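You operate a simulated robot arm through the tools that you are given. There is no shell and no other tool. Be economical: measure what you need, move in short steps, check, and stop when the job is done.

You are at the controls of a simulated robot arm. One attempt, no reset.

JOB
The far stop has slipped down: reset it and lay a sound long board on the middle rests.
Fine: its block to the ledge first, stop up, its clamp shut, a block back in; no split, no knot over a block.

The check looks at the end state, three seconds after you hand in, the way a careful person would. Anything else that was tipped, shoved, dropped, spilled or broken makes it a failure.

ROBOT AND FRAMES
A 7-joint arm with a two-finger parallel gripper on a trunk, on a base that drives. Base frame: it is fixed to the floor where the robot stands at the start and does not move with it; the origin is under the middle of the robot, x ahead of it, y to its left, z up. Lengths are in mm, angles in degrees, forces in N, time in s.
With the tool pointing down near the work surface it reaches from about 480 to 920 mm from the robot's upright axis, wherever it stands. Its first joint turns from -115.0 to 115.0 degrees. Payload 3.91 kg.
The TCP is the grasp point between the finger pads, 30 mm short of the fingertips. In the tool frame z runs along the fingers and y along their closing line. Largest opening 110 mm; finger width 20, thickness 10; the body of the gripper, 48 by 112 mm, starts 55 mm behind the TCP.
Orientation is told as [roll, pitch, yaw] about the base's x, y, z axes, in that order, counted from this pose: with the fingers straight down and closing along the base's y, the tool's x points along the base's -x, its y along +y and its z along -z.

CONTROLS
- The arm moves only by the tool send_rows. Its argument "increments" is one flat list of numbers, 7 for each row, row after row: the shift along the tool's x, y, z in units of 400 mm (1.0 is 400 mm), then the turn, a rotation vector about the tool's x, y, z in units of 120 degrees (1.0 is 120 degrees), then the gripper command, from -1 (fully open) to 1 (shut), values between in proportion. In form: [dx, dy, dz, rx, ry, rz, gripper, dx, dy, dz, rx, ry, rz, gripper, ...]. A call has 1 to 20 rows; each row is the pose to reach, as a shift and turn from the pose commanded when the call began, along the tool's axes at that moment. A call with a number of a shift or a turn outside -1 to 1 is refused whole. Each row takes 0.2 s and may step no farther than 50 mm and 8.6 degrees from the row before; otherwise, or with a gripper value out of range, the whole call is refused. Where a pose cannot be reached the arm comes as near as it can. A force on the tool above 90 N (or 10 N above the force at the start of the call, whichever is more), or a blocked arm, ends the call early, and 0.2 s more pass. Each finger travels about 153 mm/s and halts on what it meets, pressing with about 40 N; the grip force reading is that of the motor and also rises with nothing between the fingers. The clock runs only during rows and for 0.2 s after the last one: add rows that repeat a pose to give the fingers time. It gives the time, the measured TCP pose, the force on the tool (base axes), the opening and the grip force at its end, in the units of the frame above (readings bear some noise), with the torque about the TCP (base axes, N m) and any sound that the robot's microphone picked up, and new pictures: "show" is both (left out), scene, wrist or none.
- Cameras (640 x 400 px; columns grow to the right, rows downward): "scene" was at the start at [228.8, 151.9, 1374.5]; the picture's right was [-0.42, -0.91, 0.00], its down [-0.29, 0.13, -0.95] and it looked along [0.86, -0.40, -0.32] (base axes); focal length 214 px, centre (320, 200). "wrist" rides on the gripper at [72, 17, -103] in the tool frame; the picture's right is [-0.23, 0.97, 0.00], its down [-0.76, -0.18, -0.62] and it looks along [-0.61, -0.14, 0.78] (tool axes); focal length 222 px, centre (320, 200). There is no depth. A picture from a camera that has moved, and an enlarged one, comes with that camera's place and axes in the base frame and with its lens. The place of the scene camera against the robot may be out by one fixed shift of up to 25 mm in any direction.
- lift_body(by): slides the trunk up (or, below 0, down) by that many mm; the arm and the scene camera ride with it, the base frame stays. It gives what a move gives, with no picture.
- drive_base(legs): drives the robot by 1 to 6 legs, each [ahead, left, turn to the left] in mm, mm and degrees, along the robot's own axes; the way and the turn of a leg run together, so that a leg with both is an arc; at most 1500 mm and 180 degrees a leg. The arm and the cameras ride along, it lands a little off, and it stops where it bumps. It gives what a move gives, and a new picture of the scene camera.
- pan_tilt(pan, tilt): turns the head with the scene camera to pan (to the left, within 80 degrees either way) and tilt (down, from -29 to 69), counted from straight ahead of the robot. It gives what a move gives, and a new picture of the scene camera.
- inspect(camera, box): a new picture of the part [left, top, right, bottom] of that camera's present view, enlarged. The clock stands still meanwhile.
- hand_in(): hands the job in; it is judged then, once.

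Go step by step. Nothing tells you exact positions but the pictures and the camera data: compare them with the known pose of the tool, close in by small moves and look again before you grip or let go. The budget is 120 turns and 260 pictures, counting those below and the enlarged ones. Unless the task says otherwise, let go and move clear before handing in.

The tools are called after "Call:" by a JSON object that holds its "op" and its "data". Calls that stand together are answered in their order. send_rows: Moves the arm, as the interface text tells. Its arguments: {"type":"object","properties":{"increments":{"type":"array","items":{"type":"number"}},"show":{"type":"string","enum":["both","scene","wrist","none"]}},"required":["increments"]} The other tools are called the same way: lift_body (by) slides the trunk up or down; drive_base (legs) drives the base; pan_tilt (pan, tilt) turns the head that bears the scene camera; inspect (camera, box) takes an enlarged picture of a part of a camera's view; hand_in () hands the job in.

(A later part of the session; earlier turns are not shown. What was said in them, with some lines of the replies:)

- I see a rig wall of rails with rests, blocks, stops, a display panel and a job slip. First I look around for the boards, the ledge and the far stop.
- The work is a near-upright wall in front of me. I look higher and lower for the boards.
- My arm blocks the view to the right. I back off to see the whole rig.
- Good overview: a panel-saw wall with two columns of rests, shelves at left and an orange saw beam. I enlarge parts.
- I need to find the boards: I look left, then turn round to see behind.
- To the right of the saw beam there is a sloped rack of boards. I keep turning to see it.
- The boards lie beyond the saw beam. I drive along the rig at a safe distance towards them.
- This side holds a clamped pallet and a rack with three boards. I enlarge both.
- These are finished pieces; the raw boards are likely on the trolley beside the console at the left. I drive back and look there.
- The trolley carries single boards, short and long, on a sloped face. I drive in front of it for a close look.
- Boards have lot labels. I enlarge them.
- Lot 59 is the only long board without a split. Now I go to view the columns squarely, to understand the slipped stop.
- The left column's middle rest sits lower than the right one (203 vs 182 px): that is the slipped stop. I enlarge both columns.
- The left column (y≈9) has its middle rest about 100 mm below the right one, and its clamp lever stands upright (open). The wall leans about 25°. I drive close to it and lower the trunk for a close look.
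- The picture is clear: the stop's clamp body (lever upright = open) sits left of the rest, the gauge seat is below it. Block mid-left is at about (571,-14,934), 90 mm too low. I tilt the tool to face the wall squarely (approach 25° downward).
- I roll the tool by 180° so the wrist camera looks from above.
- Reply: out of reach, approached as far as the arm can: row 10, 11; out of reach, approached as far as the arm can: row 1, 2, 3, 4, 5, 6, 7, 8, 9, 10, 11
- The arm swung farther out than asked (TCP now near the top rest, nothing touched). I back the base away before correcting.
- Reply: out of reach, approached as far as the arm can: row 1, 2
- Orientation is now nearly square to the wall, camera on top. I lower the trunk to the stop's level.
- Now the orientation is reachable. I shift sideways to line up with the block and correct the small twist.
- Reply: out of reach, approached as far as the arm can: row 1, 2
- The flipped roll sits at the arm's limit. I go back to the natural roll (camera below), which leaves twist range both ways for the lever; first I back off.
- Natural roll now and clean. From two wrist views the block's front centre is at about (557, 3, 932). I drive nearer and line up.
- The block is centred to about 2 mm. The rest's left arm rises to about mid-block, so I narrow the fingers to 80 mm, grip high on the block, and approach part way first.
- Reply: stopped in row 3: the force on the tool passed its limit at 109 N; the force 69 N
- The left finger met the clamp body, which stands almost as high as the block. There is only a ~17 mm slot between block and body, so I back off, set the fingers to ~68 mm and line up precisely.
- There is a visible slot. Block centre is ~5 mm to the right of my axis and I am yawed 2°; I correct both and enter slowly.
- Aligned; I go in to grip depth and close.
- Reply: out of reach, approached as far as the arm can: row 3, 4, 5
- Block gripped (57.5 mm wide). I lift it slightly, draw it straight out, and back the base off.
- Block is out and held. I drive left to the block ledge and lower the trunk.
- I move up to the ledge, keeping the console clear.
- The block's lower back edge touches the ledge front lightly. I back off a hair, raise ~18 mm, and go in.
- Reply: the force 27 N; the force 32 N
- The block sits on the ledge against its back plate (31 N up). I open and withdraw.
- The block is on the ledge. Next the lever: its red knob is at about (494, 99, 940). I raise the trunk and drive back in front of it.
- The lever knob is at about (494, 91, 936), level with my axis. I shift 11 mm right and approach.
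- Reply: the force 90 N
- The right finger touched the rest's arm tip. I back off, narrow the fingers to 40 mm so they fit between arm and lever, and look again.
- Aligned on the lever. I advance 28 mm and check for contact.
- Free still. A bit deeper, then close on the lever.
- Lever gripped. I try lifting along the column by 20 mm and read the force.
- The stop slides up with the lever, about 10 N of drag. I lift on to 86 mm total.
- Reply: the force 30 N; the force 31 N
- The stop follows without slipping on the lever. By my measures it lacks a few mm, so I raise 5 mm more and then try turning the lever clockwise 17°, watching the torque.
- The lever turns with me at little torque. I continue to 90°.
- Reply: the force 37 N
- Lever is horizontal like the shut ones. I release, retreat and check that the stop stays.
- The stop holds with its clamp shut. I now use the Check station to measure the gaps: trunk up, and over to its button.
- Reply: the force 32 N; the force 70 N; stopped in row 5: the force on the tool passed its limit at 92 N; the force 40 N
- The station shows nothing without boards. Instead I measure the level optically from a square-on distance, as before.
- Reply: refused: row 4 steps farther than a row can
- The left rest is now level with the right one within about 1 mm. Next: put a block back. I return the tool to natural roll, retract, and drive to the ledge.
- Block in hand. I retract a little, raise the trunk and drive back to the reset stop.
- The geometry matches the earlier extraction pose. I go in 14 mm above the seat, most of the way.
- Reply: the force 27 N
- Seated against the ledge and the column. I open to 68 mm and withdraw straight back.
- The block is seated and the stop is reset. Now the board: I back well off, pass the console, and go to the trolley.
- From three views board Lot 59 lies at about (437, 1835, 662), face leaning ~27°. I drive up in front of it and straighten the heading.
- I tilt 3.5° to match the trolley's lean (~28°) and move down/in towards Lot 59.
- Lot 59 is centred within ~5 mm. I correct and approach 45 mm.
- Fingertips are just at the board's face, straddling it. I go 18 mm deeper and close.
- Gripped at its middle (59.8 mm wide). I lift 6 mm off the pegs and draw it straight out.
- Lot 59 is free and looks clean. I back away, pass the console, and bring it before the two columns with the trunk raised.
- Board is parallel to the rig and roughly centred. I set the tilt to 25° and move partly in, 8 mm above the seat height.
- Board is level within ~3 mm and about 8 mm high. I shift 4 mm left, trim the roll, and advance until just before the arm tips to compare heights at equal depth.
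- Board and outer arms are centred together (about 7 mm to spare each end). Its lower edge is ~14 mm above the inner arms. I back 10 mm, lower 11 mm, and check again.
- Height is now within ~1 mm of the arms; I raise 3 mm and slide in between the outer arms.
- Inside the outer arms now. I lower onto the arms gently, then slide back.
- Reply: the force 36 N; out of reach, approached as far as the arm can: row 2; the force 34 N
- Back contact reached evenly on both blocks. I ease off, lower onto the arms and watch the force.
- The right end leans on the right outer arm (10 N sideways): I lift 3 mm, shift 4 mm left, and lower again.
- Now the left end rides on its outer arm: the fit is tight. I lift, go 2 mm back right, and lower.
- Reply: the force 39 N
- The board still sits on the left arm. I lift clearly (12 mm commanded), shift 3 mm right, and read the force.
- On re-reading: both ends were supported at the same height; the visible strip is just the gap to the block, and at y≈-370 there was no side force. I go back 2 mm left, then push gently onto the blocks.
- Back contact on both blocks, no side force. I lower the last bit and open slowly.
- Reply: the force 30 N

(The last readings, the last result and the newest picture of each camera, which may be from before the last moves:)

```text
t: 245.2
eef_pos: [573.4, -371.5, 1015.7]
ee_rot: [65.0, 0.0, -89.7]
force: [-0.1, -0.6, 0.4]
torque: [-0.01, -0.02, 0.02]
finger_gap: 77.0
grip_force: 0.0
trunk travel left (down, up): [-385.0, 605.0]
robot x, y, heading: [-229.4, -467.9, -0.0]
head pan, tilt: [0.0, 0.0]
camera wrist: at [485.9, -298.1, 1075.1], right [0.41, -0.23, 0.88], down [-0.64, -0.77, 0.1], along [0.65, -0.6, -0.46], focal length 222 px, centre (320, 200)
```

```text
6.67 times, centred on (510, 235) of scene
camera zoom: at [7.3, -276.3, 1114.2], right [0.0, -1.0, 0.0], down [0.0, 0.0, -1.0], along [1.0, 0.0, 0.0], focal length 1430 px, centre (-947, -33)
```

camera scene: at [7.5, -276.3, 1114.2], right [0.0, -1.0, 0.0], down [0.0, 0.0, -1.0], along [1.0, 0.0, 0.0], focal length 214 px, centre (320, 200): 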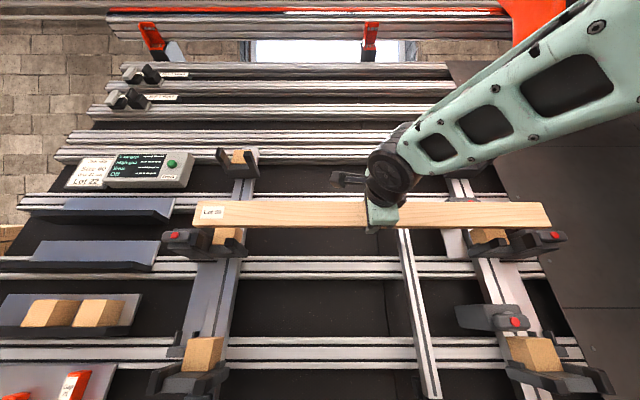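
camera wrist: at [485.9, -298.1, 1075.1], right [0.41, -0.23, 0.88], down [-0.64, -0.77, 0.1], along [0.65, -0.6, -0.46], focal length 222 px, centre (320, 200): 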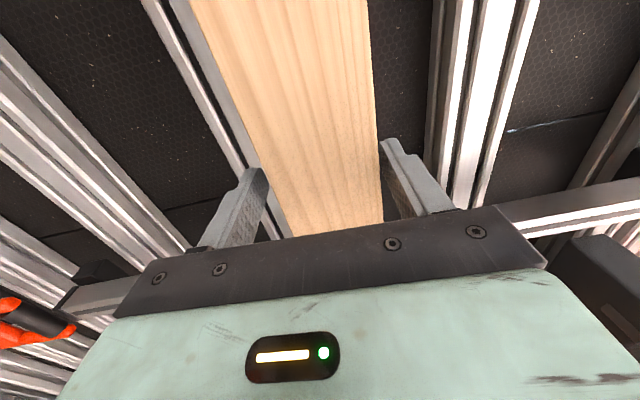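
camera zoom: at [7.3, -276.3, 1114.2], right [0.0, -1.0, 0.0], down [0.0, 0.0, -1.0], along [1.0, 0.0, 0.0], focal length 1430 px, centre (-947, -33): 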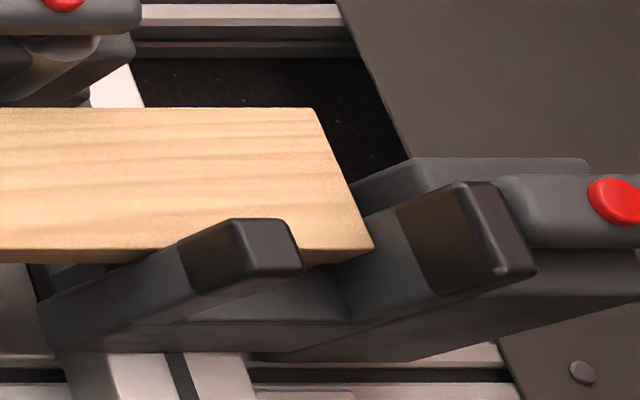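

The board has settled on both rests. I withdraw straight back.

Call:
{"op": "send_rows", "data": {"increments": [0, 0.005, -0.03, 0, 0, 0, -0.5, 0, 0.005, -0.1, 0, 0, 0, -0.5, 0, 0.005, -0.2, 0, 0, 0, -0.5, 0, 0.005, -0.3, 0, 0, 0, -0.5], "show": "none"}}

Call:
{"op": "drive_base", "data": {"legs": [[-350, 0, 0]]}}

Call:
{"op": "pan_tilt", "data": {"pan": 0, "tilt": 25}}

Call:
{"op": "inspect", "data": {"camera": "scene", "box": [190, 60, 470, 250]}}

```text
t: 246.2
eef_pos: [466.7, -370.3, 1068.8]
ee_rot: [65.0, 0.0, -90.0]
force: [0.2, 0.5, 0.3]
torque: [0.03, 0.0, -0.02]
finger_gap: 82.6
grip_force: 0.0
trunk travel left (down, up): [-385.0, 605.0]
robot x, y, heading: [-227.6, -467.3, 0.1]
head pan, tilt: [0.0, 0.0]
```

```text
t: 248.5
eef_pos: [115.0, -372.2, 1067.8]
ee_rot: [65.2, 0.0, -89.8]
force: [-0.8, 0.2, 0.6]
torque: [0.02, 0.01, 0.0]
finger_gap: 82.2
grip_force: 0.1
trunk travel left (down, up): [-385.0, 605.0]
robot x, y, heading: [-576.7, -467.9, -0.1]
head pan, tilt: [0.0, 0.0]
camera scene: at [-343.3, -276.7, 1114.2], right [0.0, -1.0, 0.0], down [0.0, 0.0, -1.0], along [1.0, 0.0, 0.0], focal length 214 px, centre (320, 200)
```

scene: 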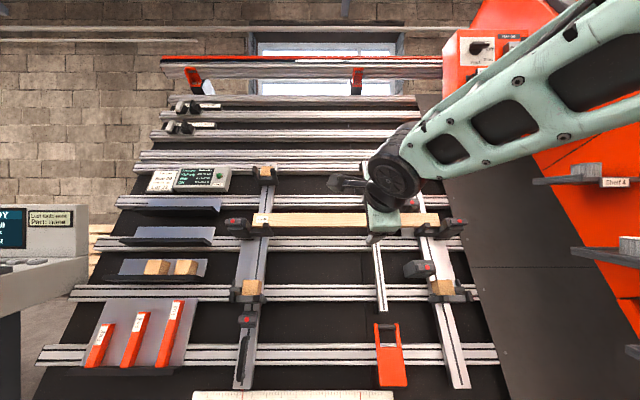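

```text
t: 249.4
eef_pos: [115.1, -371.9, 1069.0]
ee_rot: [65.0, 0.0, -89.8]
force: [-0.1, -0.3, -0.3]
torque: [-0.01, 0.01, -0.03]
finger_gap: 82.4
grip_force: 0.1
trunk travel left (down, up): [-385.0, 605.0]
robot x, y, heading: [-578.2, -468.1, -0.1]
head pan, tilt: [0.0, 25.0]
camera scene: at [-341.2, -276.8, 1073.9], right [0.0, -1.0, 0.0], down [-0.42, 0.0, -0.91], along [0.91, 0.0, -0.42], focal length 214 px, centre (320, 200)
```

scene: 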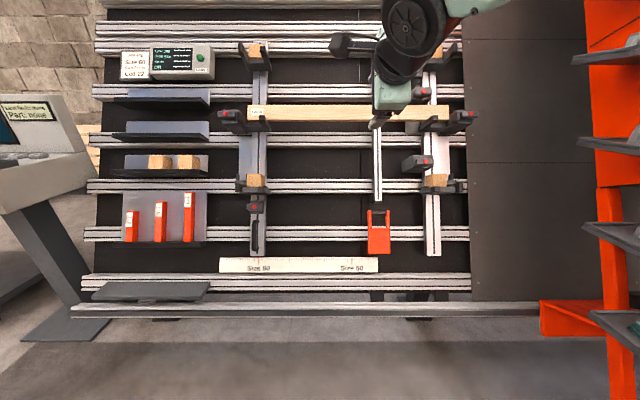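

```text
2.11 times, centred on (330, 155) of scene
camera zoom: at [-341.2, -276.8, 1073.9], right [0.0, -1.0, 0.0], down [-0.42, 0.0, -0.91], along [0.91, 0.0, -0.42], focal length 452 px, centre (299, 295)
```

zoom: 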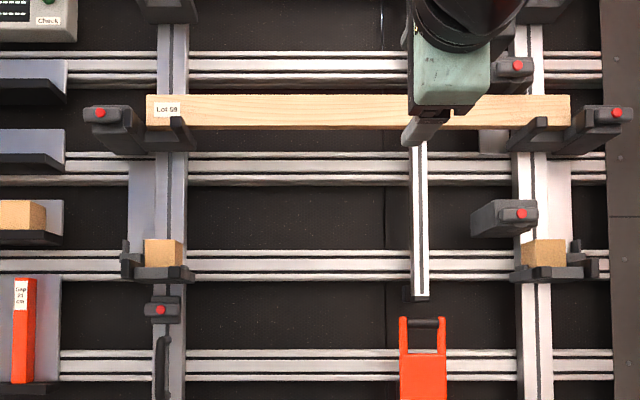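

Call:
{"op": "inspect", "data": {"camera": "scene", "box": [215, 90, 285, 140]}}

Call:
{"op": "inspect", "data": {"camera": "scene", "box": [410, 90, 480, 140]}}

```text
8.00 times, centred on (250, 115) of scene
camera zoom: at [-341.2, -276.8, 1073.9], right [0.0, -1.0, 0.0], down [-0.42, 0.0, -0.91], along [0.91, 0.0, -0.42], focal length 1716 px, centre (880, 880)
```

zoom: 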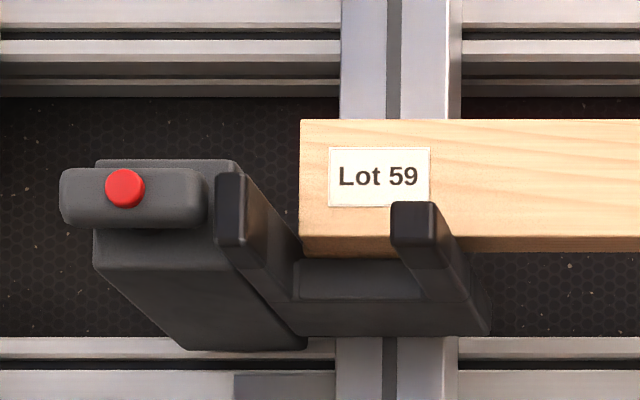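

```text
8.00 times, centred on (445, 115) of scene
camera zoom: at [-341.2, -276.8, 1073.9], right [0.0, -1.0, 0.0], down [-0.42, 0.0, -0.91], along [0.91, 0.0, -0.42], focal length 1716 px, centre (-680, 880)
```

zoom: 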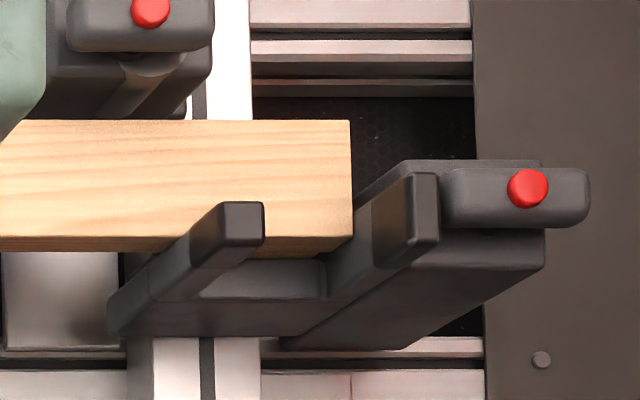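

The far stop is up and level with its clamp shut, a block is back in it, and sound long board Lot 59 lies on both middle rests. The gripper is clear, so I hand in.

Call:
{"op": "hand_in", "data": {}}

```text
The job is handed in.
```

I reset the far stop and laid a sound long board on the middle rests, and the job is handed in.

- **Stop:** I moved its block to the ledge, raised the stop until it looked level with the other middle rest (about 1 mm by picture) and shut its clamp. The same block then went back in.
- **Height check:** I did not use the 21 cm gauge. I pressed the Check button, but its display showed no reading.
- **Board:** I used Lot 59, the only unsplit long board on the trolley. It showed no knots on its front face; I did not look at its back. It rests against both blocks with the ends between the outer arms.

My gripper touched the rig a few times on the way. I saw nothing knocked out of place afterwards.
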